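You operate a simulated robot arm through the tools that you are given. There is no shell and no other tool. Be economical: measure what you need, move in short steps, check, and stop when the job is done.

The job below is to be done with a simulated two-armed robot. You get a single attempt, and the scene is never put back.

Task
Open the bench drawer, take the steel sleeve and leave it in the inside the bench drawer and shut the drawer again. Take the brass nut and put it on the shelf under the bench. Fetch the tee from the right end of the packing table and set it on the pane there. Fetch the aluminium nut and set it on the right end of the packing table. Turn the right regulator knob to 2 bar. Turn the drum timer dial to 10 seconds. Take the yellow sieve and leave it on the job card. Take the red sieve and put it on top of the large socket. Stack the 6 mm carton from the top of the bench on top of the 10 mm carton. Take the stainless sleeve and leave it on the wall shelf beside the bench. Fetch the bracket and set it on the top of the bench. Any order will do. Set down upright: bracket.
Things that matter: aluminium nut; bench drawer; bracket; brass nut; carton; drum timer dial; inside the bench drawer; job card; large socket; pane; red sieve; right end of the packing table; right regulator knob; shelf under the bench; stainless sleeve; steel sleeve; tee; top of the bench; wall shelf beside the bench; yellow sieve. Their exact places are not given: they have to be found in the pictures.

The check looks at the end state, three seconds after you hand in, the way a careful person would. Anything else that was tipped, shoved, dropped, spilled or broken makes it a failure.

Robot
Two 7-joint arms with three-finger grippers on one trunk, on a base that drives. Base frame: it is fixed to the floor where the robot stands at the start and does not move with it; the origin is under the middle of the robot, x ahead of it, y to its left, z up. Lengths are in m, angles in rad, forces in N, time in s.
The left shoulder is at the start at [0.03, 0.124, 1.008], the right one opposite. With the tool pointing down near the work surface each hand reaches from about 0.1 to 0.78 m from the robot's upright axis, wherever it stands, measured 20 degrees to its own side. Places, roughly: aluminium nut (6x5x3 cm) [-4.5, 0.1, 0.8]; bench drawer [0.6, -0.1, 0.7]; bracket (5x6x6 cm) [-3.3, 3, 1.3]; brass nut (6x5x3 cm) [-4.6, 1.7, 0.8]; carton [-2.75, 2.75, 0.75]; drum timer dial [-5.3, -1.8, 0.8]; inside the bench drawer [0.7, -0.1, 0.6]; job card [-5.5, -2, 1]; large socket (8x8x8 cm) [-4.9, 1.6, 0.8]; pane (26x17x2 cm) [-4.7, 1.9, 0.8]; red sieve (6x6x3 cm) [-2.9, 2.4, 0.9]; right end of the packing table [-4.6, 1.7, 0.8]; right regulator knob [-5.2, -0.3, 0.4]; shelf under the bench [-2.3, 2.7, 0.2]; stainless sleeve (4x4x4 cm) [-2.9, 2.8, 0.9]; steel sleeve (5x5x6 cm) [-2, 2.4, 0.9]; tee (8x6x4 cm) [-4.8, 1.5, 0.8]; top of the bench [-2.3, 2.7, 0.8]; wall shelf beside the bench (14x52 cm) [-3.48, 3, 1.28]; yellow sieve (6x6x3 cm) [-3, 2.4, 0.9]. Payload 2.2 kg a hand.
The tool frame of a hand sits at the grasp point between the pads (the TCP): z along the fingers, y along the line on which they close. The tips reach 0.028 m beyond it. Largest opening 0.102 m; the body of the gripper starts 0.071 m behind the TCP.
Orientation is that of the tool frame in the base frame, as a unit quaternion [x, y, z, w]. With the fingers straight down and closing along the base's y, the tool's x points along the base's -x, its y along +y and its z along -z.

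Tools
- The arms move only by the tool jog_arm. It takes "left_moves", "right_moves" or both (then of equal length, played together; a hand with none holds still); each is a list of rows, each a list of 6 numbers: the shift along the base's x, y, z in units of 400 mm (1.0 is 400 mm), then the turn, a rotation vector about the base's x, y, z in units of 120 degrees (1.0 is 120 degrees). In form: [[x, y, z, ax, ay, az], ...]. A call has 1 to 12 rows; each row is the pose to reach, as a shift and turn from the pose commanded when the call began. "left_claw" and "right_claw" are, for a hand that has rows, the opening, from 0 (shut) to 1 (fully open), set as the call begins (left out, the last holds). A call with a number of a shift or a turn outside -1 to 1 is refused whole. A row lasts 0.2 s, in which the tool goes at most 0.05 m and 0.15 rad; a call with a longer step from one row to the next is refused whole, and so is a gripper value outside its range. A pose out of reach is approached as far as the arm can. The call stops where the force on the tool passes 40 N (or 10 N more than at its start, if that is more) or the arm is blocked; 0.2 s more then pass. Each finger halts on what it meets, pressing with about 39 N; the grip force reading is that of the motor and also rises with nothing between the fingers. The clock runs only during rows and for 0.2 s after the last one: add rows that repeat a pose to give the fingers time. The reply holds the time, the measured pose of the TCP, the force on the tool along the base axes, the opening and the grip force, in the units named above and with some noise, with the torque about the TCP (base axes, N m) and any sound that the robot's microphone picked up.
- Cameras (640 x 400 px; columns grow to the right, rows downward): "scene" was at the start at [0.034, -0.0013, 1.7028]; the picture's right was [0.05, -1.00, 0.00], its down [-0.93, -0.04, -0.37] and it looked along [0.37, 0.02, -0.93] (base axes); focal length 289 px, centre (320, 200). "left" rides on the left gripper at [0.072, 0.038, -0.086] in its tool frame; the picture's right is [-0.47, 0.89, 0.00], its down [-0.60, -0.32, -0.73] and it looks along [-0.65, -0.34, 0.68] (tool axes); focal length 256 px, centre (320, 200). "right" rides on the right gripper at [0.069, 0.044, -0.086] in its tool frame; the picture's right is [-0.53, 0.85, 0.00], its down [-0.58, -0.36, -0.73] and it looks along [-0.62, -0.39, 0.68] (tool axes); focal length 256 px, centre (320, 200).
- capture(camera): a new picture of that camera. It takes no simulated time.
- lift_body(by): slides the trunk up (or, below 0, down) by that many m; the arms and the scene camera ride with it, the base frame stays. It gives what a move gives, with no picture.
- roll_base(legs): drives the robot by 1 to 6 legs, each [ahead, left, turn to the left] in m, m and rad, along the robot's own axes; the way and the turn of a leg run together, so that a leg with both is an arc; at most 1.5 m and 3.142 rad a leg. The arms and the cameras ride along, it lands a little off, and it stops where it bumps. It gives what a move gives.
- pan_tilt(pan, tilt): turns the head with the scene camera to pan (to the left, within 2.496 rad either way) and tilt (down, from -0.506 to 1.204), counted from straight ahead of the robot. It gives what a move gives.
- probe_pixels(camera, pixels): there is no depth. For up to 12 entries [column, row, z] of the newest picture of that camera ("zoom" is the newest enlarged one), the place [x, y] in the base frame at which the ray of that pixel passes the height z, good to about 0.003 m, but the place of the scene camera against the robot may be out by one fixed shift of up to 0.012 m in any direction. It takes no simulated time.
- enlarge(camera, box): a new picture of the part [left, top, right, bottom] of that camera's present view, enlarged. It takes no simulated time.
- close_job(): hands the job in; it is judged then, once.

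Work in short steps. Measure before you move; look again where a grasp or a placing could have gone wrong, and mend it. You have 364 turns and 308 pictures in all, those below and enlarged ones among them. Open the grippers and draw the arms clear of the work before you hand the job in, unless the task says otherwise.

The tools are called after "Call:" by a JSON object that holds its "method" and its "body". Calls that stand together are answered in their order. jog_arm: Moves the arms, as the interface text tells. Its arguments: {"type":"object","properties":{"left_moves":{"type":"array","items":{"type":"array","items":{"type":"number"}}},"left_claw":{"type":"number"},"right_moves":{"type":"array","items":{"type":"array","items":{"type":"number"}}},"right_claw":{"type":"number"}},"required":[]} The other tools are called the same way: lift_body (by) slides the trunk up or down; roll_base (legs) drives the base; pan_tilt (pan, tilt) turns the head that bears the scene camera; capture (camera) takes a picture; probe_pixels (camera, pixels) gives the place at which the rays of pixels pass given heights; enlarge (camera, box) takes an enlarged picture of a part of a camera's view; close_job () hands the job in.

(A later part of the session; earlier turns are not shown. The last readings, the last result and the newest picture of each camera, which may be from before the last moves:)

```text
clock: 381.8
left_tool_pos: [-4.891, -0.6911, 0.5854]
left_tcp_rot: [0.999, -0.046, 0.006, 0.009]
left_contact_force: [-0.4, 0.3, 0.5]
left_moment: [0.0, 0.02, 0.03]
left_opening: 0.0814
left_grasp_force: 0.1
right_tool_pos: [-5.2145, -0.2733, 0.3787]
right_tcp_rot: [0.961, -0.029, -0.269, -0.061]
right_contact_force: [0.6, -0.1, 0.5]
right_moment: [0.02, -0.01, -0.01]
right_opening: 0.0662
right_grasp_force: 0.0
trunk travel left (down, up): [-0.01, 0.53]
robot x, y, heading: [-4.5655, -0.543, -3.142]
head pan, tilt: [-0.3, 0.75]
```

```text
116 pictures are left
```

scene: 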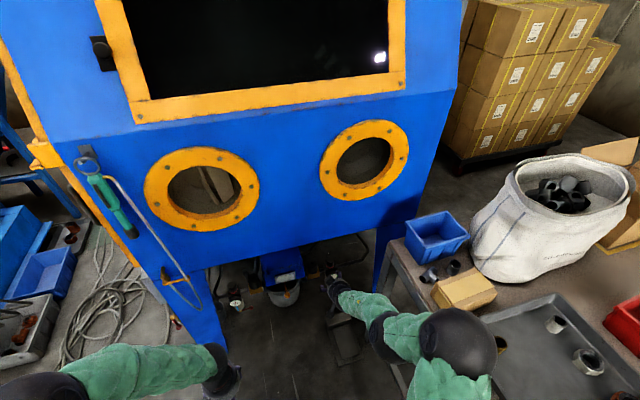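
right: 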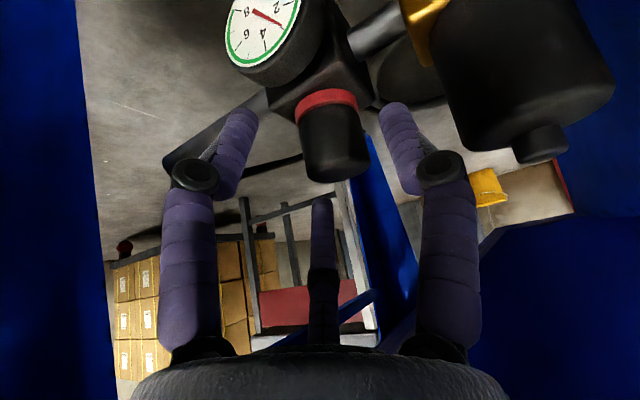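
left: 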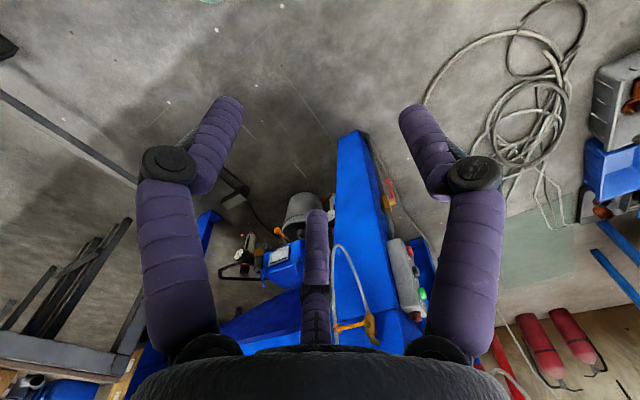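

No limit now at ≈31° tilt. I fine-position on the knob and close.

Call:
{"method": "jog_arm", "body": {"right_moves": [[-0.01, -0.012, -0.015, 0, 0, 0], [-0.014, -0.015, -0.03, 0, 0, 0], [-0.014, -0.015, -0.03, 0, 0, 0]]}}

Call:
{"method": "jog_arm", "body": {"right_moves": [[0, 0, 0, 0, 0, 0], [0, 0, 0, 0, 0, 0], [0, 0, 0, 0, 0, 0]], "right_claw": 0}}

Call:
{"method": "enlarge", "body": {"camera": "right", "box": [180, 0, 420, 200]}}

```text
clock: 382.6
left_tool_pos: [-4.8906, -0.6915, 0.5864]
left_tcp_rot: [0.999, -0.046, 0.007, 0.009]
left_contact_force: [-0.3, 0.0, -0.4]
left_moment: [-0.03, -0.01, 0.0]
left_opening: 0.0818
left_grasp_force: 0.0
right_tool_pos: [-5.2204, -0.2791, 0.3683]
right_tcp_rot: [0.96, -0.028, -0.272, -0.061]
right_contact_force: [-1.7, 0.2, 1.2]
right_moment: [0.02, 0.05, 0.02]
right_opening: 0.0677
right_grasp_force: 1.3
trunk travel left (down, up): [-0.01, 0.53]
robot x, y, heading: [-4.5667, -0.548, -3.142]
head pan, tilt: [-0.3, 0.75]
```

```text
clock: 383.4
left_tool_pos: [-4.8897, -0.6913, 0.5857]
left_tcp_rot: [0.999, -0.046, 0.006, 0.009]
left_contact_force: [-1.1, 0.7, 0.3]
left_moment: [0.0, 0.0, -0.01]
left_opening: 0.0815
left_grasp_force: 0.1
right_tool_pos: [-5.2275, -0.2728, 0.3767]
right_tcp_rot: [0.958, -0.03, -0.279, -0.064]
right_contact_force: [-21.4, 12.8, 25.2]
right_moment: [0.34, 0.56, -0.1]
right_opening: 0.0404
right_grasp_force: 44.8
trunk travel left (down, up): [-0.01, 0.53]
robot x, y, heading: [-4.5682, -0.546, -3.136]
head pan, tilt: [-0.3, 0.75]
```

```text
2.00 times, centred on (300, 100) of right
```

zoom: 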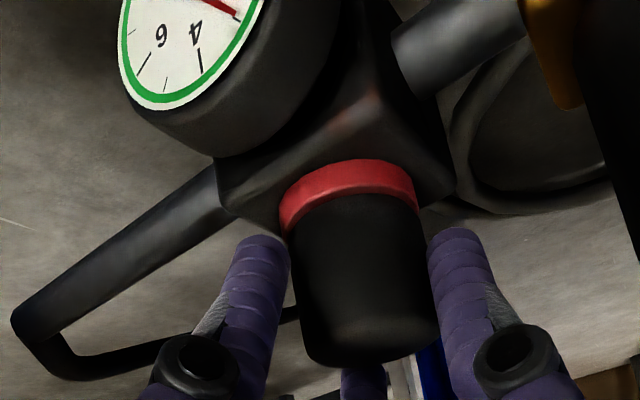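

Gripped, moderate force. Turn counter-clockwise (from above) by 18° and read the gauge.

Call:
{"method": "jog_arm", "body": {"right_moves": [[0.01, 0, 0, 0, 0, 0.05], [0.01, 0, 0, 0, 0, 0.1], [0.01, 0, 0, 0, 0, 0.15]]}}

Call:
{"method": "enlarge", "body": {"camera": "right", "box": [180, 0, 420, 200]}}

```text
clock: 383.8
left_tool_pos: [-4.8919, -0.6918, 0.5859]
left_tcp_rot: [0.999, -0.047, 0.006, 0.009]
left_contact_force: [-0.9, 0.7, 0.0]
left_moment: [-0.01, -0.01, 0.04]
left_opening: 0.0815
left_grasp_force: 0.0
right_tool_pos: [-5.2275, -0.2726, 0.3769]
right_tcp_rot: [0.958, 0.01, -0.283, -0.053]
right_contact_force: [-5.2, -1.2, -4.3]
right_moment: [-0.31, 0.36, -0.03]
right_opening: 0.0396
right_grasp_force: 45.0
trunk travel left (down, up): [-0.01, 0.53]
robot x, y, heading: [-4.5694, -0.5469, -3.137]
head pan, tilt: [-0.3, 0.75]
stopped in row 2 (right hand): the force on the tool passed its limit at 46 N (the readings are from after the stop); the commanded pose is now the measured one
```

```text
2.00 times, centred on (300, 100) of right
```

zoom: 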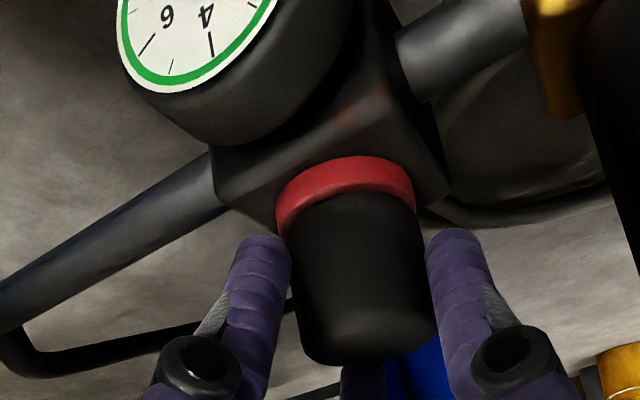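

Call:
{"method": "jog_arm", "body": {"right_moves": [[0, 0, 0, 0, 0, 0.03], [0, 0, 0, 0, 0, 0.06], [0, 0, 0, 0, 0, 0.09]]}}

Call:
{"method": "capture", "body": {"camera": "right"}}

```text
clock: 384.6
left_tool_pos: [-4.8915, -0.6911, 0.5855]
left_tcp_rot: [0.999, -0.046, 0.007, 0.009]
left_contact_force: [0.2, -0.7, 0.2]
left_moment: [0.0, 0.03, 0.01]
left_opening: 0.0816
left_grasp_force: 0.0
right_tool_pos: [-5.2287, -0.2707, 0.3772]
right_tcp_rot: [0.953, 0.102, -0.285, -0.028]
right_contact_force: [-10.6, 7.7, -7.7]
right_moment: [0.02, -0.09, -0.07]
right_opening: 0.0395
right_grasp_force: 44.4
trunk travel left (down, up): [-0.01, 0.53]
robot x, y, heading: [-4.5663, -0.544, -3.139]
head pan, tilt: [-0.3, 0.75]
```

```text
113 pictures are left
```

right: 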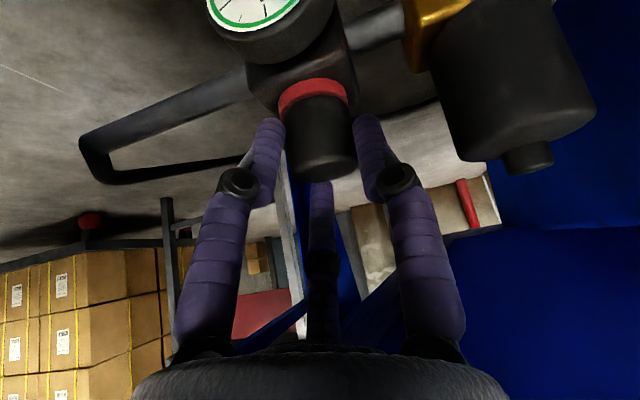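

Call:
{"method": "enlarge", "body": {"camera": "right", "box": [190, 0, 330, 70]}}

Call:
{"method": "enlarge", "body": {"camera": "scene", "box": [270, 220, 390, 300]}}

Call:
{"method": "capture", "body": {"camera": "left"}}

```text
4.57 times, centred on (260, 35) of right
```

zoom: 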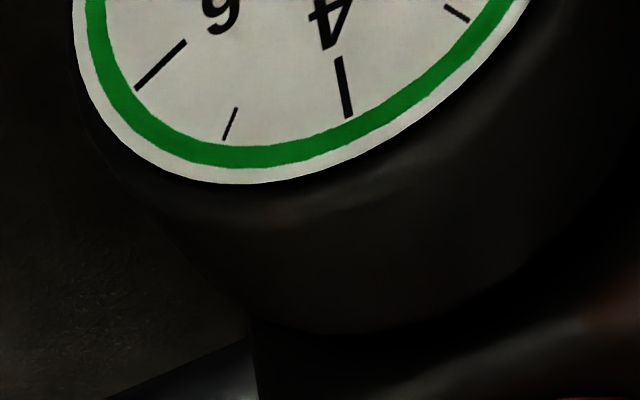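

```text
5.00 times, centred on (330, 260) of scene
```

zoom: 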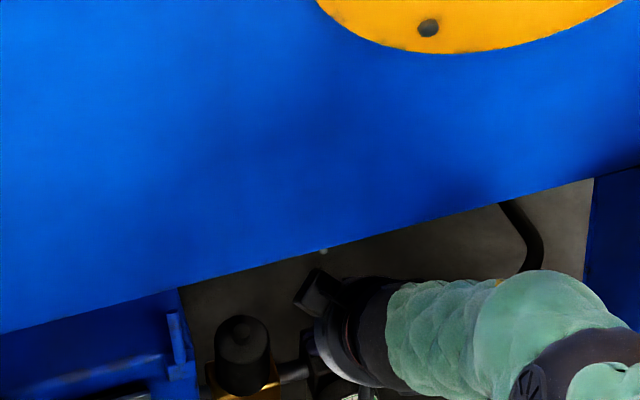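

```text
110 pictures are left
```

left: 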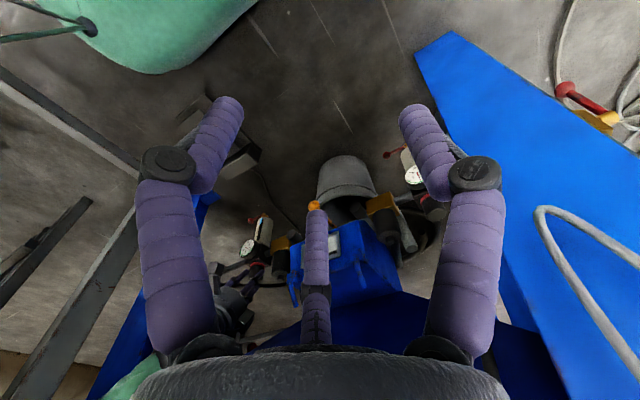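

The left camera sees the right gauge at (247,247); zoom.

Call:
{"method": "enlarge", "body": {"camera": "left", "box": [225, 225, 275, 270]}}

```text
8.89 times, centred on (250, 248) of left
```

zoom: 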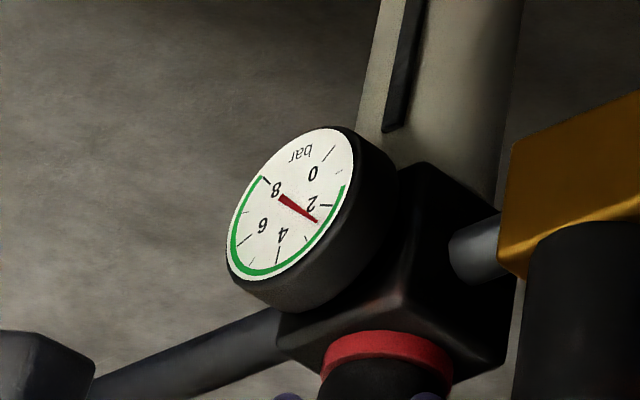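

Needle ≈2.5 after ≈16°. Another ≈16° counter-clockwise.

Call:
{"method": "jog_arm", "body": {"right_moves": [[0, 0, 0, 0, 0, 0.03], [0, 0, 0, 0, 0, 0.06], [0, 0, 0, 0, 0, 0.09], [0, 0, 0, 0, 0, 0.12]]}}

Call:
{"method": "enlarge", "body": {"camera": "left", "box": [225, 225, 275, 270]}}

```text
clock: 385.6
left_tool_pos: [-4.8905, -0.6906, 0.5854]
left_tcp_rot: [0.999, -0.046, 0.007, 0.011]
left_contact_force: [0.3, -0.1, -0.3]
left_moment: [-0.02, 0.02, -0.01]
left_opening: 0.0815
left_grasp_force: 0.1
right_tool_pos: [-5.2301, -0.2682, 0.377]
right_tcp_rot: [0.932, 0.218, -0.288, 0.007]
right_contact_force: [-13.3, 27.0, -11.2]
right_moment: [0.4, -0.19, -0.4]
right_opening: 0.0392
right_grasp_force: 45.1
trunk travel left (down, up): [-0.01, 0.53]
robot x, y, heading: [-4.5648, -0.5474, -3.137]
head pan, tilt: [-0.3, 0.75]
```

```text
8.89 times, centred on (250, 248) of left
```

zoom: 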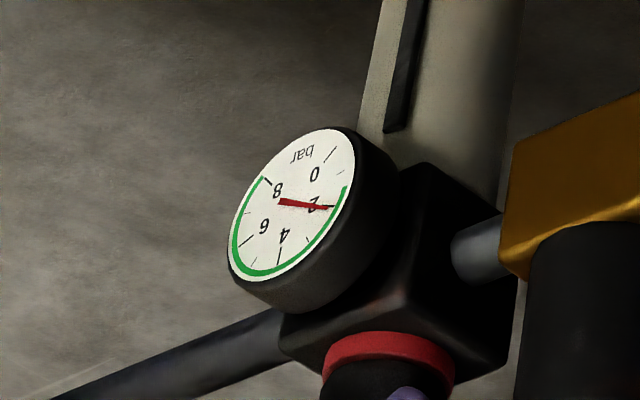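

Needle is on the 2 mark. I release and recheck.

Call:
{"method": "jog_arm", "body": {"right_moves": [[0, 0, 0, 0, 0, 0], [0, 0, 0, 0, 0, 0], [0, 0, 0, 0, 0, 0]], "right_claw": 0.6}}

Call:
{"method": "enlarge", "body": {"camera": "left", "box": [235, 235, 260, 258]}}

```text
clock: 386.4
left_tool_pos: [-4.892, -0.6912, 0.5866]
left_tcp_rot: [0.999, -0.047, 0.006, 0.009]
left_contact_force: [0.2, 0.2, 0.3]
left_moment: [0.02, -0.01, 0.0]
left_opening: 0.0816
left_grasp_force: 0.1
right_tool_pos: [-5.2269, -0.2723, 0.377]
right_tcp_rot: [0.932, 0.22, -0.286, 0.01]
right_contact_force: [0.3, 0.7, -0.5]
right_moment: [0.01, 0.02, -0.01]
right_opening: 0.0612
right_grasp_force: 0.0
trunk travel left (down, up): [-0.01, 0.53]
robot x, y, heading: [-4.5648, -0.5445, -3.135]
head pan, tilt: [-0.3, 0.75]
```

```text
16.00 times, centred on (248, 246) of left
```

zoom: 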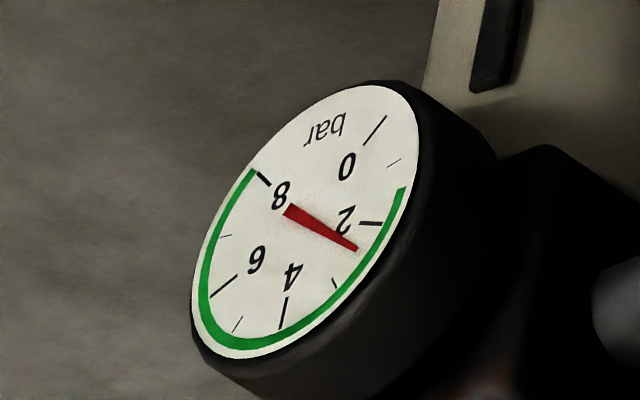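

It sprang back to ≈2.4 because the hand was laterally loaded. I re-centre the TCP on the knob, regrip, and turn again, watching force.

Call:
{"method": "jog_arm", "body": {"right_moves": [[-0.008, 0.011, 0, 0, 0, 0], [-0.008, 0.011, 0, 0, 0, 0]]}}

Call:
{"method": "jog_arm", "body": {"right_moves": [[0, 0, 0, 0, 0, 0], [0, 0, 0, 0, 0, 0], [0, 0, 0, 0, 0, 0]], "right_claw": 0}}

Call:
{"method": "jog_arm", "body": {"right_moves": [[0, 0, 0, 0, 0, 0.03], [0, 0, 0, 0, 0, 0.06], [0, 0, 0, 0, 0, 0.09], [0, 0, 0, 0, 0, 0.115], [0, 0, 0, 0, 0, 0.115]]}}

Call:
{"method": "enlarge", "body": {"camera": "left", "box": [235, 235, 260, 258]}}

```text
clock: 387.0
left_tool_pos: [-4.8907, -0.6918, 0.5858]
left_tcp_rot: [0.999, -0.047, 0.006, 0.008]
left_contact_force: [0.7, 0.3, 0.8]
left_moment: [0.03, 0.0, 0.01]
left_opening: 0.0815
left_grasp_force: 0.0
right_tool_pos: [-5.2303, -0.268, 0.3762]
right_tcp_rot: [0.933, 0.22, -0.286, 0.01]
right_contact_force: [-1.0, 0.0, 1.0]
right_moment: [-0.03, 0.0, -0.01]
right_opening: 0.0611
right_grasp_force: 0.0
trunk travel left (down, up): [-0.01, 0.53]
robot x, y, heading: [-4.5692, -0.5442, -3.135]
head pan, tilt: [-0.3, 0.75]
```

```text
clock: 387.8
left_tool_pos: [-4.8917, -0.6911, 0.5872]
left_tcp_rot: [0.999, -0.046, 0.007, 0.009]
left_contact_force: [0.4, -0.2, 0.6]
left_moment: [0.01, -0.02, -0.01]
left_opening: 0.0817
left_grasp_force: 0.0
right_tool_pos: [-5.2319, -0.2677, 0.3769]
right_tcp_rot: [0.932, 0.219, -0.287, 0.009]
right_contact_force: [5.3, 5.6, 1.4]
right_moment: [0.33, -0.21, -0.01]
right_opening: 0.0399
right_grasp_force: 45.1
trunk travel left (down, up): [-0.01, 0.53]
robot x, y, heading: [-4.5685, -0.545, -3.136]
head pan, tilt: [-0.3, 0.75]
```

```text
clock: 388.7
left_tool_pos: [-4.8907, -0.6936, 0.5858]
left_tcp_rot: [0.999, -0.046, 0.005, 0.008]
left_contact_force: [-0.3, 0.0, 0.7]
left_moment: [0.03, -0.01, 0.02]
left_opening: 0.0816
left_grasp_force: 0.0
right_tool_pos: [-5.2294, -0.2654, 0.378]
right_tcp_rot: [0.906, 0.316, -0.282, 0.031]
right_contact_force: [7.4, 11.2, 4.6]
right_moment: [0.94, -0.97, -0.09]
right_opening: 0.0397
right_grasp_force: 44.7
trunk travel left (down, up): [-0.01, 0.53]
robot x, y, heading: [-4.5673, -0.5455, -3.142]
head pan, tilt: [-0.3, 0.75]
stopped in row 4 (right hand): the force on the tool passed its limit at 50 N (the readings are from after the stop); the commanded pose is now the measured one
```

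```text
16.00 times, centred on (248, 246) of left
```

zoom: 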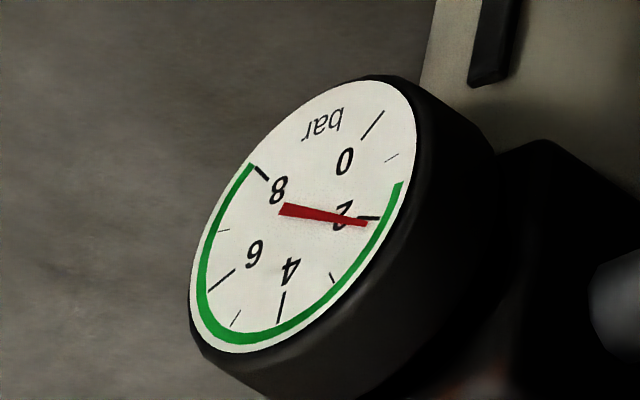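

Needle at ≈2.1, forces low. A further ~3°, then release and check.

Call:
{"method": "jog_arm", "body": {"right_moves": [[0, 0, 0, 0, 0, 0.025], [0, 0, 0, 0, 0, 0.025]]}}

Call:
{"method": "jog_arm", "body": {"right_moves": [[0, 0, 0, 0, 0, 0], [0, 0, 0, 0, 0, 0], [0, 0, 0, 0, 0, 0]], "right_claw": 0.6}}

Call:
{"method": "enlarge", "body": {"camera": "left", "box": [235, 235, 260, 258]}}

```text
clock: 389.1
left_tool_pos: [-4.8893, -0.6952, 0.5861]
left_tcp_rot: [0.999, -0.046, 0.006, 0.007]
left_contact_force: [0.1, 0.1, 0.1]
left_moment: [0.01, 0.01, 0.02]
left_opening: 0.0814
left_grasp_force: 0.0
right_tool_pos: [-5.2315, -0.265, 0.3778]
right_tcp_rot: [0.899, 0.338, -0.278, 0.031]
right_contact_force: [14.1, 18.3, -4.3]
right_moment: [1.23, -0.72, -0.1]
right_opening: 0.0397
right_grasp_force: 45.1
trunk travel left (down, up): [-0.01, 0.53]
robot x, y, heading: [-4.5694, -0.5484, -3.133]
head pan, tilt: [-0.3, 0.75]
stopped in row 2 (right hand): the force on the tool passed its limit at 46 N (the readings are from after the stop); the commanded pose is now the measured one
```

```text
clock: 389.9
left_tool_pos: [-4.8904, -0.6957, 0.5862]
left_tcp_rot: [0.999, -0.045, 0.006, 0.007]
left_contact_force: [0.1, -0.1, 0.2]
left_moment: [0.01, 0.03, -0.01]
left_opening: 0.0817
left_grasp_force: 0.0
right_tool_pos: [-5.2316, -0.2665, 0.3777]
right_tcp_rot: [0.898, 0.337, -0.28, 0.033]
right_contact_force: [0.0, 0.5, 0.5]
right_moment: [0.01, -0.01, 0.03]
right_opening: 0.0613
right_grasp_force: 0.1
trunk travel left (down, up): [-0.01, 0.53]
robot x, y, heading: [-4.566, -0.5503, -3.133]
head pan, tilt: [-0.3, 0.75]
```

```text
16.00 times, centred on (248, 246) of left
```

zoom: 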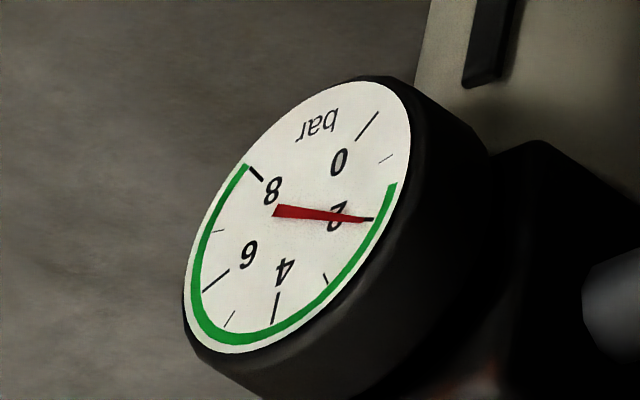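

The needle rests on 2 bar after release. I lift the hand off the knob and withdraw.

Call:
{"method": "jog_arm", "body": {"right_moves": [[0, 0, 0.06, 0, 0, 0], [0, 0, 0.12, 0, 0, 0], [0, 0, 0.16, 0, 0, 0]]}}

Call:
{"method": "capture", "body": {"camera": "scene"}}

```text
clock: 390.9
left_tool_pos: [-4.8894, -0.6924, 0.5868]
left_tcp_rot: [0.999, -0.047, 0.006, 0.009]
left_contact_force: [0.7, -1.1, -0.4]
left_moment: [0.0, -0.01, -0.01]
left_opening: 0.0814
left_grasp_force: 0.1
right_tool_pos: [-5.2078, -0.2708, 0.4193]
right_tcp_rot: [0.903, 0.333, -0.265, 0.05]
right_contact_force: [-0.5, 1.0, 0.8]
right_moment: [0.03, -0.05, 0.01]
right_opening: 0.0613
right_grasp_force: 0.1
trunk travel left (down, up): [-0.01, 0.53]
robot x, y, heading: [-4.5661, -0.5485, -3.138]
head pan, tilt: [-0.3, 0.75]
stopped in row 3 (right hand): the arm was blocked; the commanded pose is now the measured one
```

```text
104 pictures are left
```

scene: 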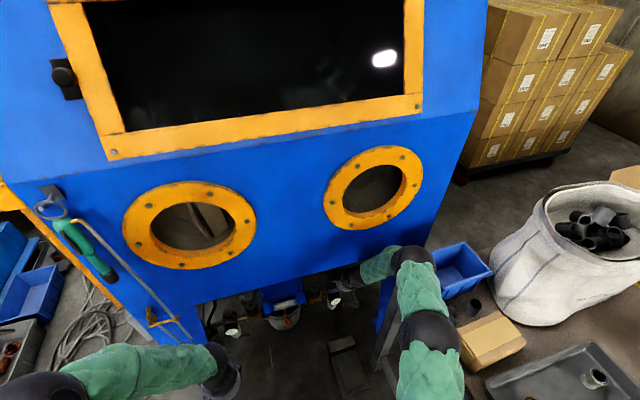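

Call:
{"method": "roll_base", "body": {"legs": [[-0.12, 0.03, 0]]}}

Call:
{"method": "capture", "body": {"camera": "scene"}}

Call:
{"method": "enlarge", "body": {"camera": "left", "box": [190, 190, 330, 290]}}

```text
clock: 392.2
left_tool_pos: [-4.7677, -0.7209, 0.5849]
left_tcp_rot: [0.999, -0.048, 0.006, 0.009]
left_contact_force: [-0.9, -0.1, -0.3]
left_moment: [-0.02, 0.01, 0.02]
left_opening: 0.0816
left_grasp_force: 0.1
right_tool_pos: [-5.0867, -0.3001, 0.4195]
right_tcp_rot: [0.904, 0.331, -0.266, 0.049]
right_contact_force: [0.3, -0.2, -0.5]
right_moment: [-0.01, 0.0, 0.04]
right_opening: 0.0613
right_grasp_force: 0.0
trunk travel left (down, up): [-0.01, 0.53]
robot x, y, heading: [-4.4416, -0.5759, 3.139]
head pan, tilt: [-0.3, 0.75]
```

```text
103 pictures are left
```

scene: 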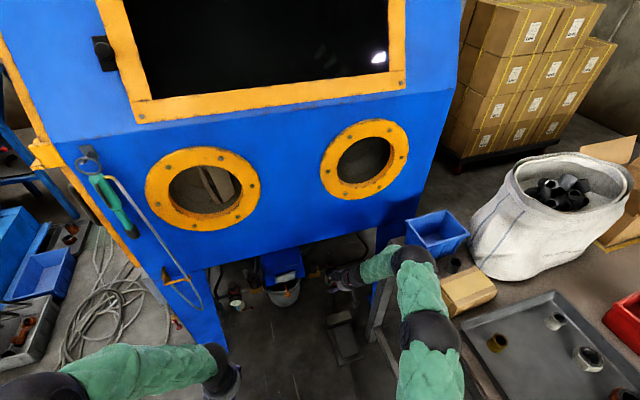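

```text
4.00 times, centred on (260, 240) of left
```

zoom: 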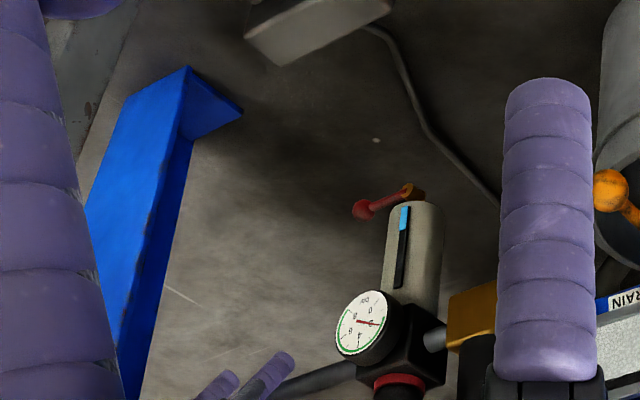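

Gauge still at 2. I slide left a bit to free the elbow from the table end, then raise trunk and arm.

Call:
{"method": "roll_base", "body": {"legs": [[0.0, 0.15, 0]]}}

Call:
{"method": "lift_body", "body": {"by": 0.12}}

Call:
{"method": "roll_base", "body": {"legs": [[-0.02, 0.35, 0]]}}

Call:
{"method": "lift_body", "body": {"by": 0.3}}

```text
clock: 393.6
left_tool_pos: [-4.7675, -0.8704, 0.5868]
left_tcp_rot: [0.999, -0.048, 0.006, 0.01]
left_contact_force: [-0.5, 0.3, 0.3]
left_moment: [0.01, 0.03, 0.01]
left_opening: 0.0815
left_grasp_force: 0.1
right_tool_pos: [-5.0865, -0.4501, 0.4192]
right_tcp_rot: [0.904, 0.333, -0.265, 0.049]
right_contact_force: [-0.4, 0.2, 0.0]
right_moment: [0.01, 0.02, 0.0]
right_opening: 0.0609
right_grasp_force: 0.0
trunk travel left (down, up): [-0.01, 0.53]
robot x, y, heading: [-4.4428, -0.7295, -3.142]
head pan, tilt: [-0.3, 0.75]
```

```text
clock: 395.1
left_tool_pos: [-4.7673, -0.8722, 0.7064]
left_tcp_rot: [0.999, -0.048, 0.006, 0.009]
left_contact_force: [0.0, -0.3, -0.5]
left_moment: [0.01, 0.03, -0.05]
left_opening: 0.0817
left_grasp_force: 0.0
right_tool_pos: [-5.087, -0.4509, 0.5386]
right_tcp_rot: [0.904, 0.332, -0.265, 0.049]
right_contact_force: [-0.7, -0.2, 0.6]
right_moment: [0.02, -0.01, -0.01]
right_opening: 0.0613
right_grasp_force: 0.1
trunk travel left (down, up): [-0.13, 0.41]
robot x, y, heading: [-4.4404, -0.7255, -3.139]
head pan, tilt: [-0.3, 0.75]
```

```text
clock: 397.2
left_tool_pos: [-4.7506, -1.1914, 0.7069]
left_tcp_rot: [0.999, -0.052, 0.005, 0.009]
left_contact_force: [0.4, 1.3, 0.1]
left_moment: [-0.02, -0.01, -0.02]
left_opening: 0.0817
left_grasp_force: 0.0
right_tool_pos: [-5.0722, -0.7514, 0.5424]
right_tcp_rot: [0.909, 0.319, -0.266, 0.036]
right_contact_force: [0.0, -0.4, 0.7]
right_moment: [0.01, -0.02, -0.01]
right_opening: 0.0612
right_grasp_force: 0.0
trunk travel left (down, up): [-0.13, 0.41]
robot x, y, heading: [-4.422, -1.0512, 3.138]
head pan, tilt: [-0.3, 0.75]
stopped in leg 1: the force on the tool passed its limit at 52 N (the readings are from after the stop); the commanded pose is now the measured one
```

```text
clock: 398.8
left_tool_pos: [-4.7496, -1.1925, 0.86]
left_tcp_rot: [0.999, -0.052, 0.004, 0.009]
left_contact_force: [0.7, -0.1, -0.8]
left_moment: [0.01, 0.09, -0.01]
left_opening: 0.0817
left_grasp_force: 0.1
right_tool_pos: [-5.0653, -0.7443, 0.6937]
right_tcp_rot: [0.912, 0.313, -0.263, 0.027]
right_contact_force: [1.3, 0.7, -0.8]
right_moment: [0.04, -0.14, -0.01]
right_opening: 0.0607
right_grasp_force: 0.1
trunk travel left (down, up): [-0.283, 0.257]
robot x, y, heading: [-4.4274, -1.052, 3.129]
head pan, tilt: [-0.3, 0.75]
stopped: the force on the tool passed its limit at 45 N (the readings are from after the stop); the commanded pose is now the measured one
```

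The right hand bumped something. I look before going on.

Call:
{"method": "capture", "body": {"camera": "scene"}}

Call:
{"method": "capture", "body": {"camera": "right"}}

```text
101 pictures are left
```

scene: 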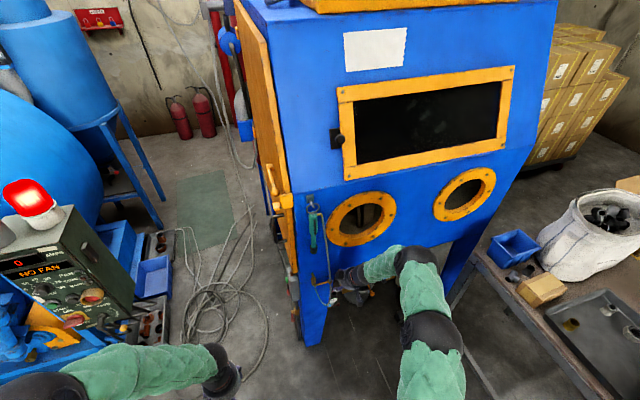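

```text
100 pictures are left
```

right: 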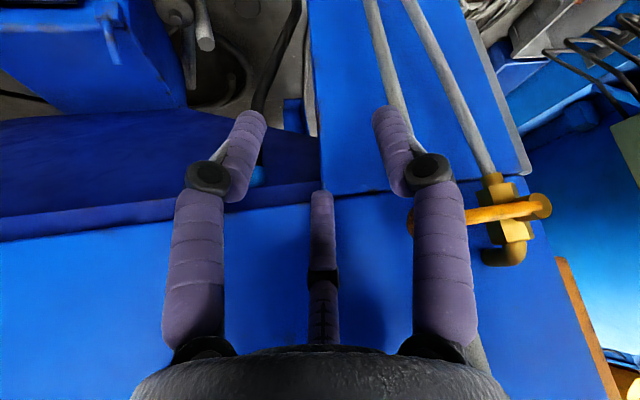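

Call:
{"method": "roll_base", "body": {"legs": [[-0.14, 0, 0], [0, 0.35, 0], [-0.1, 0, 0]]}}

Call:
{"method": "lift_body", "body": {"by": 0.15}}

Call:
{"method": "enlarge", "body": {"camera": "scene", "box": [240, 150, 560, 350]}}

```text
clock: 402.8
left_tool_pos: [-4.513, -1.5453, 0.8596]
left_tcp_rot: [0.999, -0.051, 0.007, 0.009]
left_contact_force: [0.6, -0.2, -0.2]
left_moment: [0.01, 0.03, 0.03]
left_opening: 0.0815
left_grasp_force: 0.1
right_tool_pos: [-4.8312, -1.0981, 0.692]
right_tcp_rot: [0.912, 0.314, -0.262, 0.028]
right_contact_force: [0.1, -0.1, 0.7]
right_moment: [0.0, 0.0, 0.02]
right_opening: 0.0611
right_grasp_force: 0.1
trunk travel left (down, up): [-0.283, 0.257]
robot x, y, heading: [-4.1894, -1.4034, 3.134]
head pan, tilt: [-0.3, 0.75]
```

```text
clock: 404.5
left_tool_pos: [-4.5136, -1.5443, 1.0075]
left_tcp_rot: [0.999, -0.05, 0.006, 0.009]
left_contact_force: [0.5, 0.6, 0.4]
left_moment: [-0.01, 0.0, 0.04]
left_opening: 0.0818
left_grasp_force: 0.1
right_tool_pos: [-4.8314, -1.0976, 0.8411]
right_tcp_rot: [0.912, 0.314, -0.26, 0.028]
right_contact_force: [0.1, -0.3, -1.2]
right_moment: [0.0, -0.06, 0.02]
right_opening: 0.0612
right_grasp_force: 0.1
trunk travel left (down, up): [-0.433, 0.107]
robot x, y, heading: [-4.1883, -1.4026, 3.138]
head pan, tilt: [-0.3, 0.75]
```

```text
2.00 times, centred on (400, 250) of scene
```

zoom: 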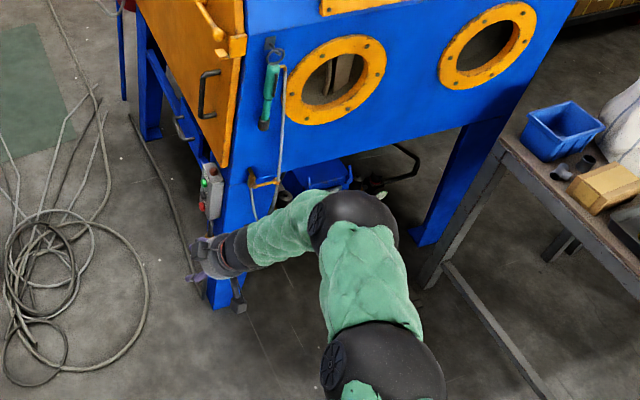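

All in order. I straighten the right hand (undo tilt and yaw) and tuck it.

Call:
{"method": "jog_arm", "body": {"right_moves": [[0.05, -0.02, 0.08, 0.0039, -0.0367, -0.0443], [0.1, -0.04, 0.16, 0.0079, -0.0734, -0.0886], [0.15, -0.06, 0.24, 0.0118, -0.1101, -0.1329], [0.2, -0.08, 0.32, 0.0157, -0.1469, -0.1771], [0.25, -0.1, 0.4, 0.0196, -0.1836, -0.2214], [0.3, -0.12, 0.48, 0.0236, -0.2203, -0.2657], [0.35, -0.14, 0.56, 0.0275, -0.257, -0.31], [0.42, -0.16, 0.64, 0.0275, -0.257, -0.31], [0.5, -0.18, 0.7, 0.0275, -0.257, -0.31]]}}

Call:
{"method": "pan_tilt", "body": {"pan": -0.9, "tilt": 0.7}}

Call:
{"method": "capture", "body": {"camera": "scene"}}

```text
clock: 406.5
left_tool_pos: [-4.5122, -1.5455, 1.0098]
left_tcp_rot: [0.999, -0.051, 0.006, 0.009]
left_contact_force: [0.0, -0.2, 0.1]
left_moment: [0.01, -0.01, -0.01]
left_opening: 0.0814
left_grasp_force: 0.1
right_tool_pos: [-4.6298, -1.1719, 1.1216]
right_tcp_rot: [1.0, -0.001, 0.0, 0.0]
right_contact_force: [0.6, 0.3, -0.1]
right_moment: [0.01, 0.02, 0.0]
right_opening: 0.0612
right_grasp_force: 0.0
right hand out of reach, approached as far as the arm can: row 2
trunk travel left (down, up): [-0.433, 0.107]
robot x, y, heading: [-4.1917, -1.4006, 3.134]
head pan, tilt: [-0.3, 0.75]
```

```text
clock: 407.5
left_tool_pos: [-4.5131, -1.5445, 1.0095]
left_tcp_rot: [0.999, -0.051, 0.005, 0.009]
left_contact_force: [-0.3, -0.2, 0.9]
left_moment: [0.0, 0.01, 0.01]
left_opening: 0.0817
left_grasp_force: 0.2
right_tool_pos: [-4.6325, -1.172, 1.12]
right_tcp_rot: [1.0, 0.0, 0.001, 0.0]
right_contact_force: [0.4, -0.7, 0.3]
right_moment: [-0.05, 0.01, 0.02]
right_opening: 0.0612
right_grasp_force: 0.1
trunk travel left (down, up): [-0.433, 0.107]
robot x, y, heading: [-4.1891, -1.4042, 3.14]
head pan, tilt: [-0.901, 0.7]
```

```text
98 pictures are left
```

scene: 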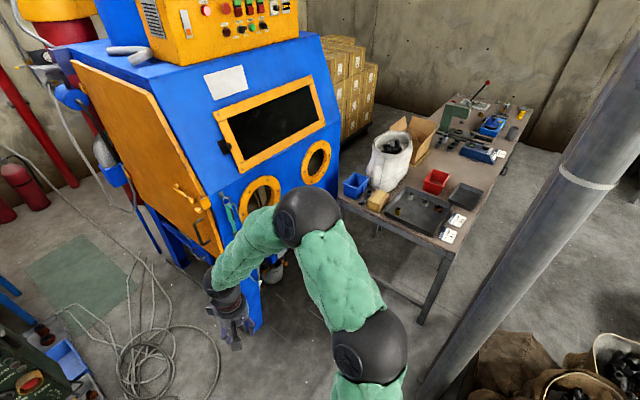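

Both dials done. Now back around to the front of the packing table for the aluminium nut (both hands free).

Call:
{"method": "roll_base", "body": {"legs": [[0, 0.6, 0], [-1.45, 0, 0], [-1.45, 0, 0], [0, -1.5, 0], [0, -1.5, 0], [0, -0.65, 0]]}}

Call:
{"method": "roll_base", "body": {"legs": [[1.2, 0, 0], [1.15, 0, 0], [0, 0.85, 0]]}}

Call:
{"method": "pan_tilt", "body": {"pan": 0.3, "tilt": 0.8}}

Call:
{"method": "capture", "body": {"camera": "scene"}}

```text
clock: 441.8
left_tool_pos: [-1.6434, 1.4984, 1.0086]
left_tcp_rot: [0.999, -0.043, 0.007, 0.009]
left_contact_force: [0.3, 0.0, -0.3]
left_moment: [-0.02, 0.02, 0.01]
left_opening: 0.0818
left_grasp_force: 0.3
right_tool_pos: [-1.7679, 1.8691, 1.1225]
right_tcp_rot: [1.0, 0.006, 0.0, 0.0]
right_contact_force: [0.4, 1.5, -0.8]
right_moment: [0.01, 0.01, 0.0]
right_opening: 0.0615
right_grasp_force: 0.1
trunk travel left (down, up): [-0.433, 0.107]
robot x, y, heading: [-1.3224, 1.6445, -3.129]
head pan, tilt: [-0.901, 0.7]
```

```text
clock: 457.5
left_tool_pos: [-3.9834, 0.6311, 1.0088]
left_tcp_rot: [0.999, -0.045, 0.006, 0.009]
left_contact_force: [-0.7, 0.9, 0.8]
left_moment: [0.03, -0.02, 0.04]
left_opening: 0.0817
left_grasp_force: 0.1
right_tool_pos: [-4.1058, 1.002, 1.1221]
right_tcp_rot: [1.0, 0.004, 0.0, 0.0]
right_contact_force: [0.7, -0.1, 0.0]
right_moment: [0.02, -0.01, 0.02]
right_opening: 0.0609
right_grasp_force: 0.1
trunk travel left (down, up): [-0.433, 0.107]
robot x, y, heading: [-3.6609, 0.7767, -3.134]
head pan, tilt: [-0.901, 0.7]
```

```text
clock: 458.9
left_tool_pos: [-3.9841, 0.6317, 1.008]
left_tcp_rot: [0.999, -0.045, 0.006, 0.009]
left_contact_force: [0.1, -0.3, -0.5]
left_moment: [0.01, 0.02, -0.02]
left_opening: 0.0817
left_grasp_force: 0.0
right_tool_pos: [-4.1055, 1.0034, 1.1215]
right_tcp_rot: [1.0, 0.004, 0.0, 0.0]
right_contact_force: [0.2, 0.4, 0.0]
right_moment: [0.02, -0.02, 0.05]
right_opening: 0.0613
right_grasp_force: 0.0
trunk travel left (down, up): [-0.433, 0.107]
robot x, y, heading: [-3.6604, 0.7732, -3.14]
head pan, tilt: [0.3, 0.799]
```

```text
97 pictures are left
```

scene: 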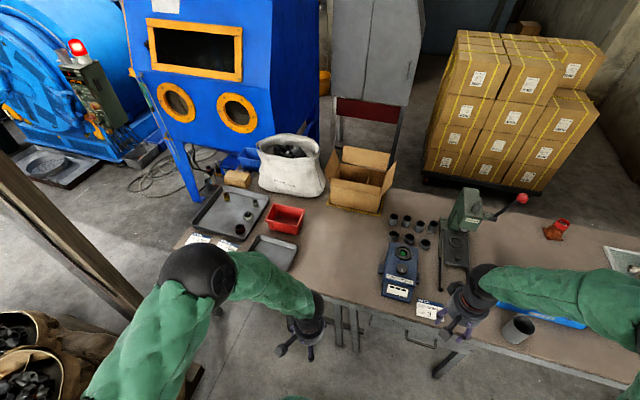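

Nut visible in the tray at (240,229). I move to (-3.94, 0.45) and view it with the left wrist camera.

Call:
{"method": "roll_base", "body": {"legs": [[0, 0.32, 0], [0.27, 0, 0]]}}

Call:
{"method": "capture", "body": {"camera": "left"}}

```text
clock: 462.5
left_tool_pos: [-4.2518, 0.3068, 1.009]
left_tcp_rot: [0.999, -0.044, 0.007, 0.009]
left_contact_force: [0.1, -0.2, 0.2]
left_moment: [0.0, 0.02, 0.02]
left_opening: 0.0816
left_grasp_force: 0.0
right_tool_pos: [-4.3747, 0.6801, 1.1203]
right_tcp_rot: [1.0, 0.005, 0.001, 0.0]
right_contact_force: [-0.1, -0.4, -0.6]
right_moment: [0.01, -0.03, 0.02]
right_opening: 0.0612
right_grasp_force: 0.1
trunk travel left (down, up): [-0.433, 0.107]
robot x, y, heading: [-3.9301, 0.4542, -3.132]
head pan, tilt: [0.3, 0.799]
```

```text
96 pictures are left
```

left: 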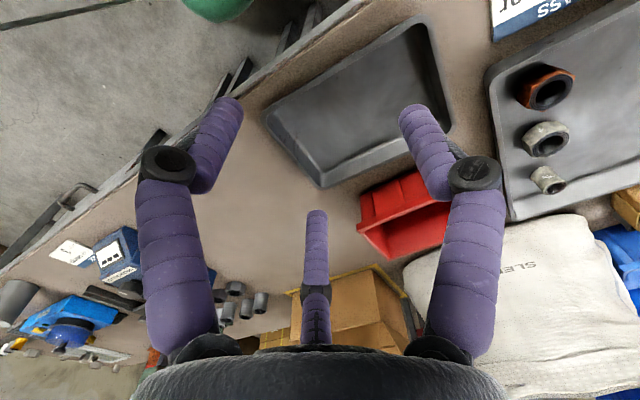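

Call:
{"method": "probe_pixels", "body": {"camera": "left", "pixels": [[548, 140, 0.785], [548, 90, 0.785], [548, 182, 0.79], [512, 220, 0.775], [487, 75, 0.775]]}}

Call:
{"method": "enlarge", "body": {"camera": "left", "box": [470, 50, 630, 220]}}

```text
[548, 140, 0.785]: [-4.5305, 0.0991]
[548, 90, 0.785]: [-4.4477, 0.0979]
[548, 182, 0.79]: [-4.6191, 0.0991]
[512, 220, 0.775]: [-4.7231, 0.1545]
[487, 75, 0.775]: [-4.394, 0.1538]
```

```text
2.35 times, centred on (550, 135) of left
```

zoom: 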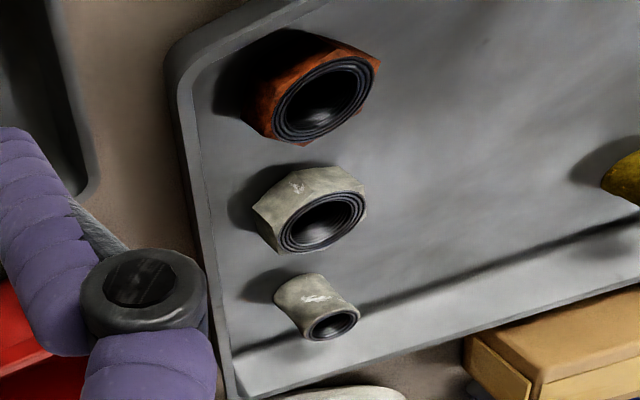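

Aluminium nut at (-4.530, 0.099), tray rim at y≈0.15. I move the left hand above it.

Call:
{"method": "jog_arm", "body": {"left_moves": [[-0.09, -0.07, 0, 0, 0, 0.005], [-0.18, -0.14, 0, 0, 0, 0.01], [-0.27, -0.21, 0, 0, 0, 0.015], [-0.36, -0.28, 0, 0, 0, 0.02], [-0.45, -0.35, 0, 0, 0, 0.02], [-0.54, -0.42, 0, 0, 0, 0.02], [-0.63, -0.49, 0, 0, 0, 0.02], [-0.695, -0.532, -0.08, 0, 0, 0.02], [-0.695, -0.532, -0.2, 0, 0, 0.02], [-0.695, -0.532, -0.3, 0, 0, 0.02], [-0.695, -0.532, -0.3, 0, 0, 0.02]], "left_claw": 0.77}}

Call:
{"method": "capture", "body": {"camera": "left"}}

```text
clock: 464.9
left_tool_pos: [-4.5301, 0.0939, 0.8885]
left_tcp_rot: [1.0, -0.023, 0.006, 0.008]
left_contact_force: [-0.5, 0.0, -0.7]
left_moment: [0.0, -0.01, 0.03]
left_opening: 0.0785
left_grasp_force: 0.0
right_tool_pos: [-4.3741, 0.6793, 1.1217]
right_tcp_rot: [1.0, 0.006, 0.0, -0.001]
right_contact_force: [1.2, 0.6, 0.4]
right_moment: [0.01, 0.01, 0.02]
right_opening: 0.0611
right_grasp_force: 0.1
trunk travel left (down, up): [-0.433, 0.107]
robot x, y, heading: [-3.927, 0.4555, -3.134]
head pan, tilt: [0.3, 0.799]
```

```text
94 pictures are left
```

left: 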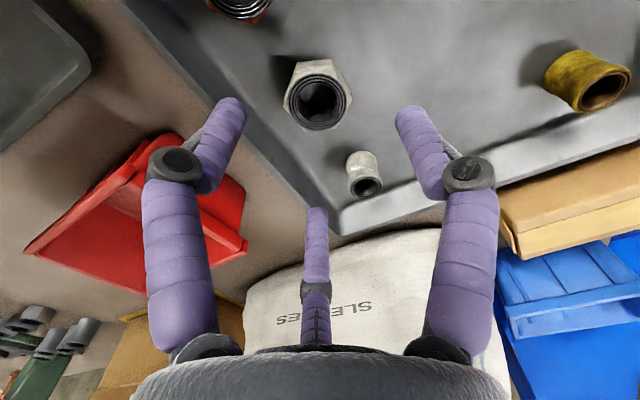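

Call:
{"method": "probe_pixels", "body": {"camera": "left", "pixels": [[319, 102, 0.79], [286, 95, 0.785], [352, 95, 0.785], [319, 62, 0.765], [265, 125, 0.775]]}}

```text
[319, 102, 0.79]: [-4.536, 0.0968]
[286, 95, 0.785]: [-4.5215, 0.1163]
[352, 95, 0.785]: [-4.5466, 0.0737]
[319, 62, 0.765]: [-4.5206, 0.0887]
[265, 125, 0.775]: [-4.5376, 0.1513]
```

Call:
{"method": "jog_arm", "body": {"left_moves": [[-0.008, 0, -0.1, 0, 0, 0], [-0.008, 0, -0.19, 0, 0, 0], [-0.008, 0, -0.225, 0, 0, 0], [-0.008, 0, -0.238, 0, 0, 0]]}}

Call:
{"method": "jog_arm", "body": {"left_moves": [[0, 0, 0, 0, 0, 0], [0, 0, 0, 0, 0, 0], [0, 0, 0, 0, 0, 0]], "left_claw": 0}}

Call:
{"method": "jog_arm", "body": {"left_moves": [[0, 0, 0.05, 0, 0, 0], [0, 0, 0.15, 0, 0, 0], [0, 0, 0.27, 0, 0, 0], [0.05, 0.05, 0.38, 0, 0, 0], [0.12, 0.1, 0.45, 0, 0, 0]]}}

Call:
{"method": "capture", "body": {"camera": "left"}}

```text
clock: 465.9
left_tool_pos: [-4.5325, 0.0947, 0.7923]
left_tcp_rot: [1.0, -0.024, 0.007, 0.009]
left_contact_force: [1.1, 0.2, -0.4]
left_moment: [0.01, 0.0, 0.01]
left_opening: 0.0785
left_grasp_force: 0.0
right_tool_pos: [-4.3742, 0.6806, 1.1212]
right_tcp_rot: [1.0, 0.005, 0.0, 0.0]
right_contact_force: [-0.2, 0.3, 0.7]
right_moment: [-0.03, -0.01, -0.03]
right_opening: 0.0613
right_grasp_force: 0.1
trunk travel left (down, up): [-0.433, 0.107]
robot x, y, heading: [-3.9244, 0.4504, -3.13]
head pan, tilt: [0.3, 0.799]
```

```text
clock: 466.7
left_tool_pos: [-4.5342, 0.0948, 0.7935]
left_tcp_rot: [1.0, -0.024, 0.005, 0.008]
left_contact_force: [-0.8, 0.2, 1.4]
left_moment: [0.06, 0.01, 0.02]
left_opening: 0.0451
left_grasp_force: 39.3
right_tool_pos: [-4.3749, 0.6794, 1.1209]
right_tcp_rot: [1.0, 0.005, 0.0, 0.0]
right_contact_force: [0.3, -0.2, -0.1]
right_moment: [0.0, 0.01, -0.05]
right_opening: 0.0614
right_grasp_force: 0.1
trunk travel left (down, up): [-0.433, 0.107]
robot x, y, heading: [-3.9298, 0.4499, -3.136]
head pan, tilt: [0.3, 0.799]
```

```text
refused: row 4 steps farther than a row can; nothing moved
```

```text
93 pictures are left
```

left: 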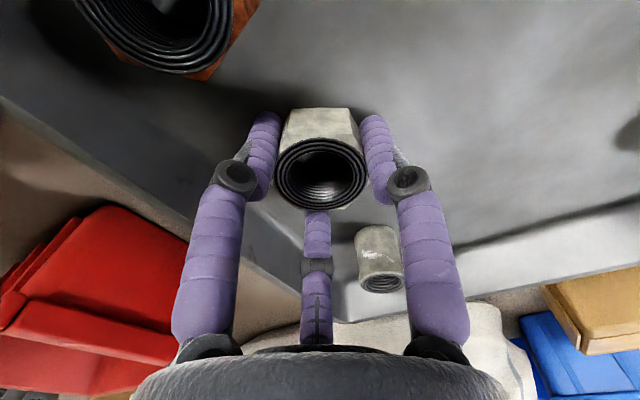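

Gripped (45 mm). I lift it out and draw the hand back.

Call:
{"method": "jog_arm", "body": {"left_moves": [[0, 0, 0.05, 0, 0, 0], [0, 0, 0.15, 0, 0, 0], [0, 0, 0.27, 0, 0, 0], [0.04, 0.04, 0.37, 0, 0, 0], [0.1, 0.1, 0.45, 0, 0, 0], [0.18, 0.16, 0.5, 0, 0, 0], [0.26, 0.22, 0.54, 0, 0, 0], [0.35, 0.28, 0.58, 0, 0, 0], [0.44, 0.34, 0.62, 0, 0, 0], [0.53, 0.38, 0.66, 0, 0, 0]]}}

Call:
{"method": "roll_base", "body": {"legs": [[-0.2, 0, 0], [0, -1.25, 0], [0.22, 0, 0]]}}

Call:
{"method": "pan_tilt", "body": {"pan": 0, "tilt": 0.95}}

Call:
{"method": "capture", "body": {"camera": "scene"}}

```text
clock: 468.9
left_tool_pos: [-4.3188, 0.2467, 1.058]
left_tcp_rot: [1.0, -0.024, 0.007, 0.009]
left_contact_force: [-0.1, 1.3, -1.1]
left_moment: [-0.01, 0.02, 0.03]
left_opening: 0.0446
left_grasp_force: 38.7
right_tool_pos: [-4.3727, 0.6798, 1.1212]
right_tcp_rot: [1.0, 0.005, -0.001, 0.0]
right_contact_force: [0.1, -0.4, 0.5]
right_moment: [-0.03, 0.05, -0.01]
right_opening: 0.0611
right_grasp_force: 0.0
trunk travel left (down, up): [-0.433, 0.107]
robot x, y, heading: [-3.929, 0.4513, -3.136]
head pan, tilt: [0.3, 0.799]
```

```text
clock: 477.7
left_tool_pos: [-4.3512, 1.4883, 1.0564]
left_tcp_rot: [1.0, -0.017, 0.007, 0.009]
left_contact_force: [0.4, -0.1, -0.7]
left_moment: [0.0, -0.02, 0.03]
left_opening: 0.0447
left_grasp_force: 38.7
right_tool_pos: [-4.4112, 1.9197, 1.1204]
right_tcp_rot: [1.0, 0.012, 0.0, 0.0]
right_contact_force: [-1.4, 0.0, -0.3]
right_moment: [0.01, 0.0, -0.02]
right_opening: 0.061
right_grasp_force: 0.1
trunk travel left (down, up): [-0.433, 0.107]
robot x, y, heading: [-3.9609, 1.6975, -3.119]
head pan, tilt: [0.3, 0.799]
```

```text
clock: 478.5
left_tool_pos: [-4.3517, 1.4881, 1.0567]
left_tcp_rot: [1.0, -0.017, 0.007, 0.01]
left_contact_force: [-0.6, 0.4, -1.1]
left_moment: [-0.01, 0.0, -0.02]
left_opening: 0.0446
left_grasp_force: 39.5
right_tool_pos: [-4.4111, 1.9198, 1.1211]
right_tcp_rot: [1.0, 0.012, 0.0, 0.0]
right_contact_force: [-0.2, 0.0, 0.1]
right_moment: [-0.03, 0.0, -0.01]
right_opening: 0.0613
right_grasp_force: 0.1
trunk travel left (down, up): [-0.433, 0.107]
robot x, y, heading: [-3.9636, 1.7002, -3.124]
head pan, tilt: [0.0, 0.949]
```

```text
92 pictures are left
```

scene: 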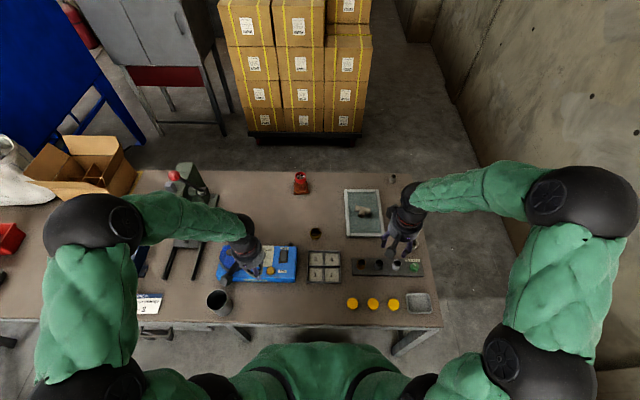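

I put the aluminium nut at the free spot (-4.68, 1.56) of the right end: move over and lower.

Call:
{"method": "jog_arm", "body": {"left_moves": [[-0.1, 0.03, 0, 0, 0, 0], [-0.2, 0.06, 0, 0, 0, 0], [-0.3, 0.09, 0, 0, 0, 0], [-0.4, 0.12, 0, 0, 0, 0], [-0.5, 0.15, 0, 0, 0, 0], [-0.6, 0.18, 0, 0, 0, 0], [-0.7, 0.18, -0.05, 0, 0, 0], [-0.8, 0.18, -0.12, 0, 0, 0], [-0.82, 0.18, -0.24, 0, 0, 0], [-0.82, 0.18, -0.36, 0, 0, 0], [-0.82, 0.18, -0.48, 0, 0, 0], [-0.82, 0.18, -0.58, 0, 0, 0]]}}

Call:
{"method": "capture", "body": {"camera": "left"}}

```text
clock: 481.1
left_tool_pos: [-4.6547, 1.563, 0.848]
left_tcp_rot: [1.0, -0.016, 0.005, 0.008]
left_contact_force: [-0.7, -0.2, 0.5]
left_moment: [0.02, -0.07, -0.01]
left_opening: 0.0447
left_grasp_force: 39.4
left hand out of reach, approached as far as the arm can: row 11, 12
right_tool_pos: [-4.4104, 1.9206, 1.1213]
right_tcp_rot: [1.0, 0.013, 0.0, 0.0]
right_contact_force: [0.4, -0.1, 0.2]
right_moment: [0.02, -0.01, 0.04]
right_opening: 0.0611
right_grasp_force: 0.0
trunk travel left (down, up): [-0.433, 0.107]
robot x, y, heading: [-3.9632, 1.6987, -3.117]
head pan, tilt: [0.0, 0.949]
```

```text
91 pictures are left
```

left: 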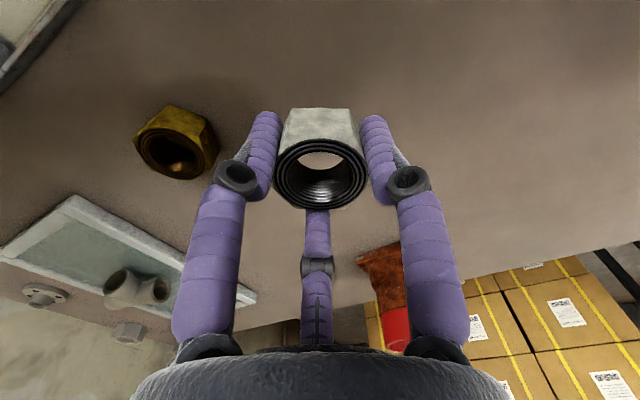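

Reach limit, but (-4.655, 1.563) is a fine free spot. I lower with the trunk.

Call:
{"method": "lift_body", "body": {"by": -0.045}}

Call:
{"method": "lift_body", "body": {"by": -0.008}}

Call:
{"method": "lift_body", "body": {"by": -0.005}}

```text
clock: 482.0
left_tool_pos: [-4.653, 1.5631, 0.8014]
left_tcp_rot: [1.0, -0.017, 0.006, 0.008]
left_contact_force: [0.3, 0.6, -0.7]
left_moment: [0.01, -0.01, 0.01]
left_opening: 0.0447
left_grasp_force: 39.3
right_tool_pos: [-4.411, 1.9214, 1.0763]
right_tcp_rot: [1.0, 0.011, 0.0, 0.0]
right_contact_force: [-0.8, 0.7, -0.9]
right_moment: [-0.01, -0.01, 0.01]
right_opening: 0.0614
right_grasp_force: 0.1
trunk travel left (down, up): [-0.388, 0.152]
robot x, y, heading: [-3.961, 1.7016, -3.123]
head pan, tilt: [0.0, 0.949]
```

```text
clock: 482.6
left_tool_pos: [-4.6537, 1.5639, 0.7925]
left_tcp_rot: [1.0, -0.018, 0.007, 0.008]
left_contact_force: [0.7, 0.0, -1.1]
left_moment: [0.0, -0.04, -0.01]
left_opening: 0.045
left_grasp_force: 39.1
right_tool_pos: [-4.4108, 1.9205, 1.0691]
right_tcp_rot: [1.0, 0.011, 0.0, 0.0]
right_contact_force: [-0.4, -0.1, 0.9]
right_moment: [-0.01, 0.0, 0.01]
right_opening: 0.0612
right_grasp_force: 0.1
trunk travel left (down, up): [-0.38, 0.16]
robot x, y, heading: [-3.9592, 1.7014, -3.121]
head pan, tilt: [0.0, 0.949]
```

```text
clock: 483.1
left_tool_pos: [-4.6553, 1.5636, 0.7893]
left_tcp_rot: [1.0, -0.016, 0.005, 0.009]
left_contact_force: [0.1, -0.2, 8.9]
left_moment: [0.21, 0.09, -0.01]
left_opening: 0.0446
left_grasp_force: 38.9
right_tool_pos: [-4.4101, 1.9196, 1.0632]
right_tcp_rot: [1.0, 0.012, 0.0, 0.0]
right_contact_force: [-0.5, 0.3, -0.6]
right_moment: [0.03, -0.04, 0.02]
right_opening: 0.061
right_grasp_force: 0.0
trunk travel left (down, up): [-0.375, 0.165]
robot x, y, heading: [-3.9606, 1.6995, -3.118]
head pan, tilt: [0.0, 0.949]
```

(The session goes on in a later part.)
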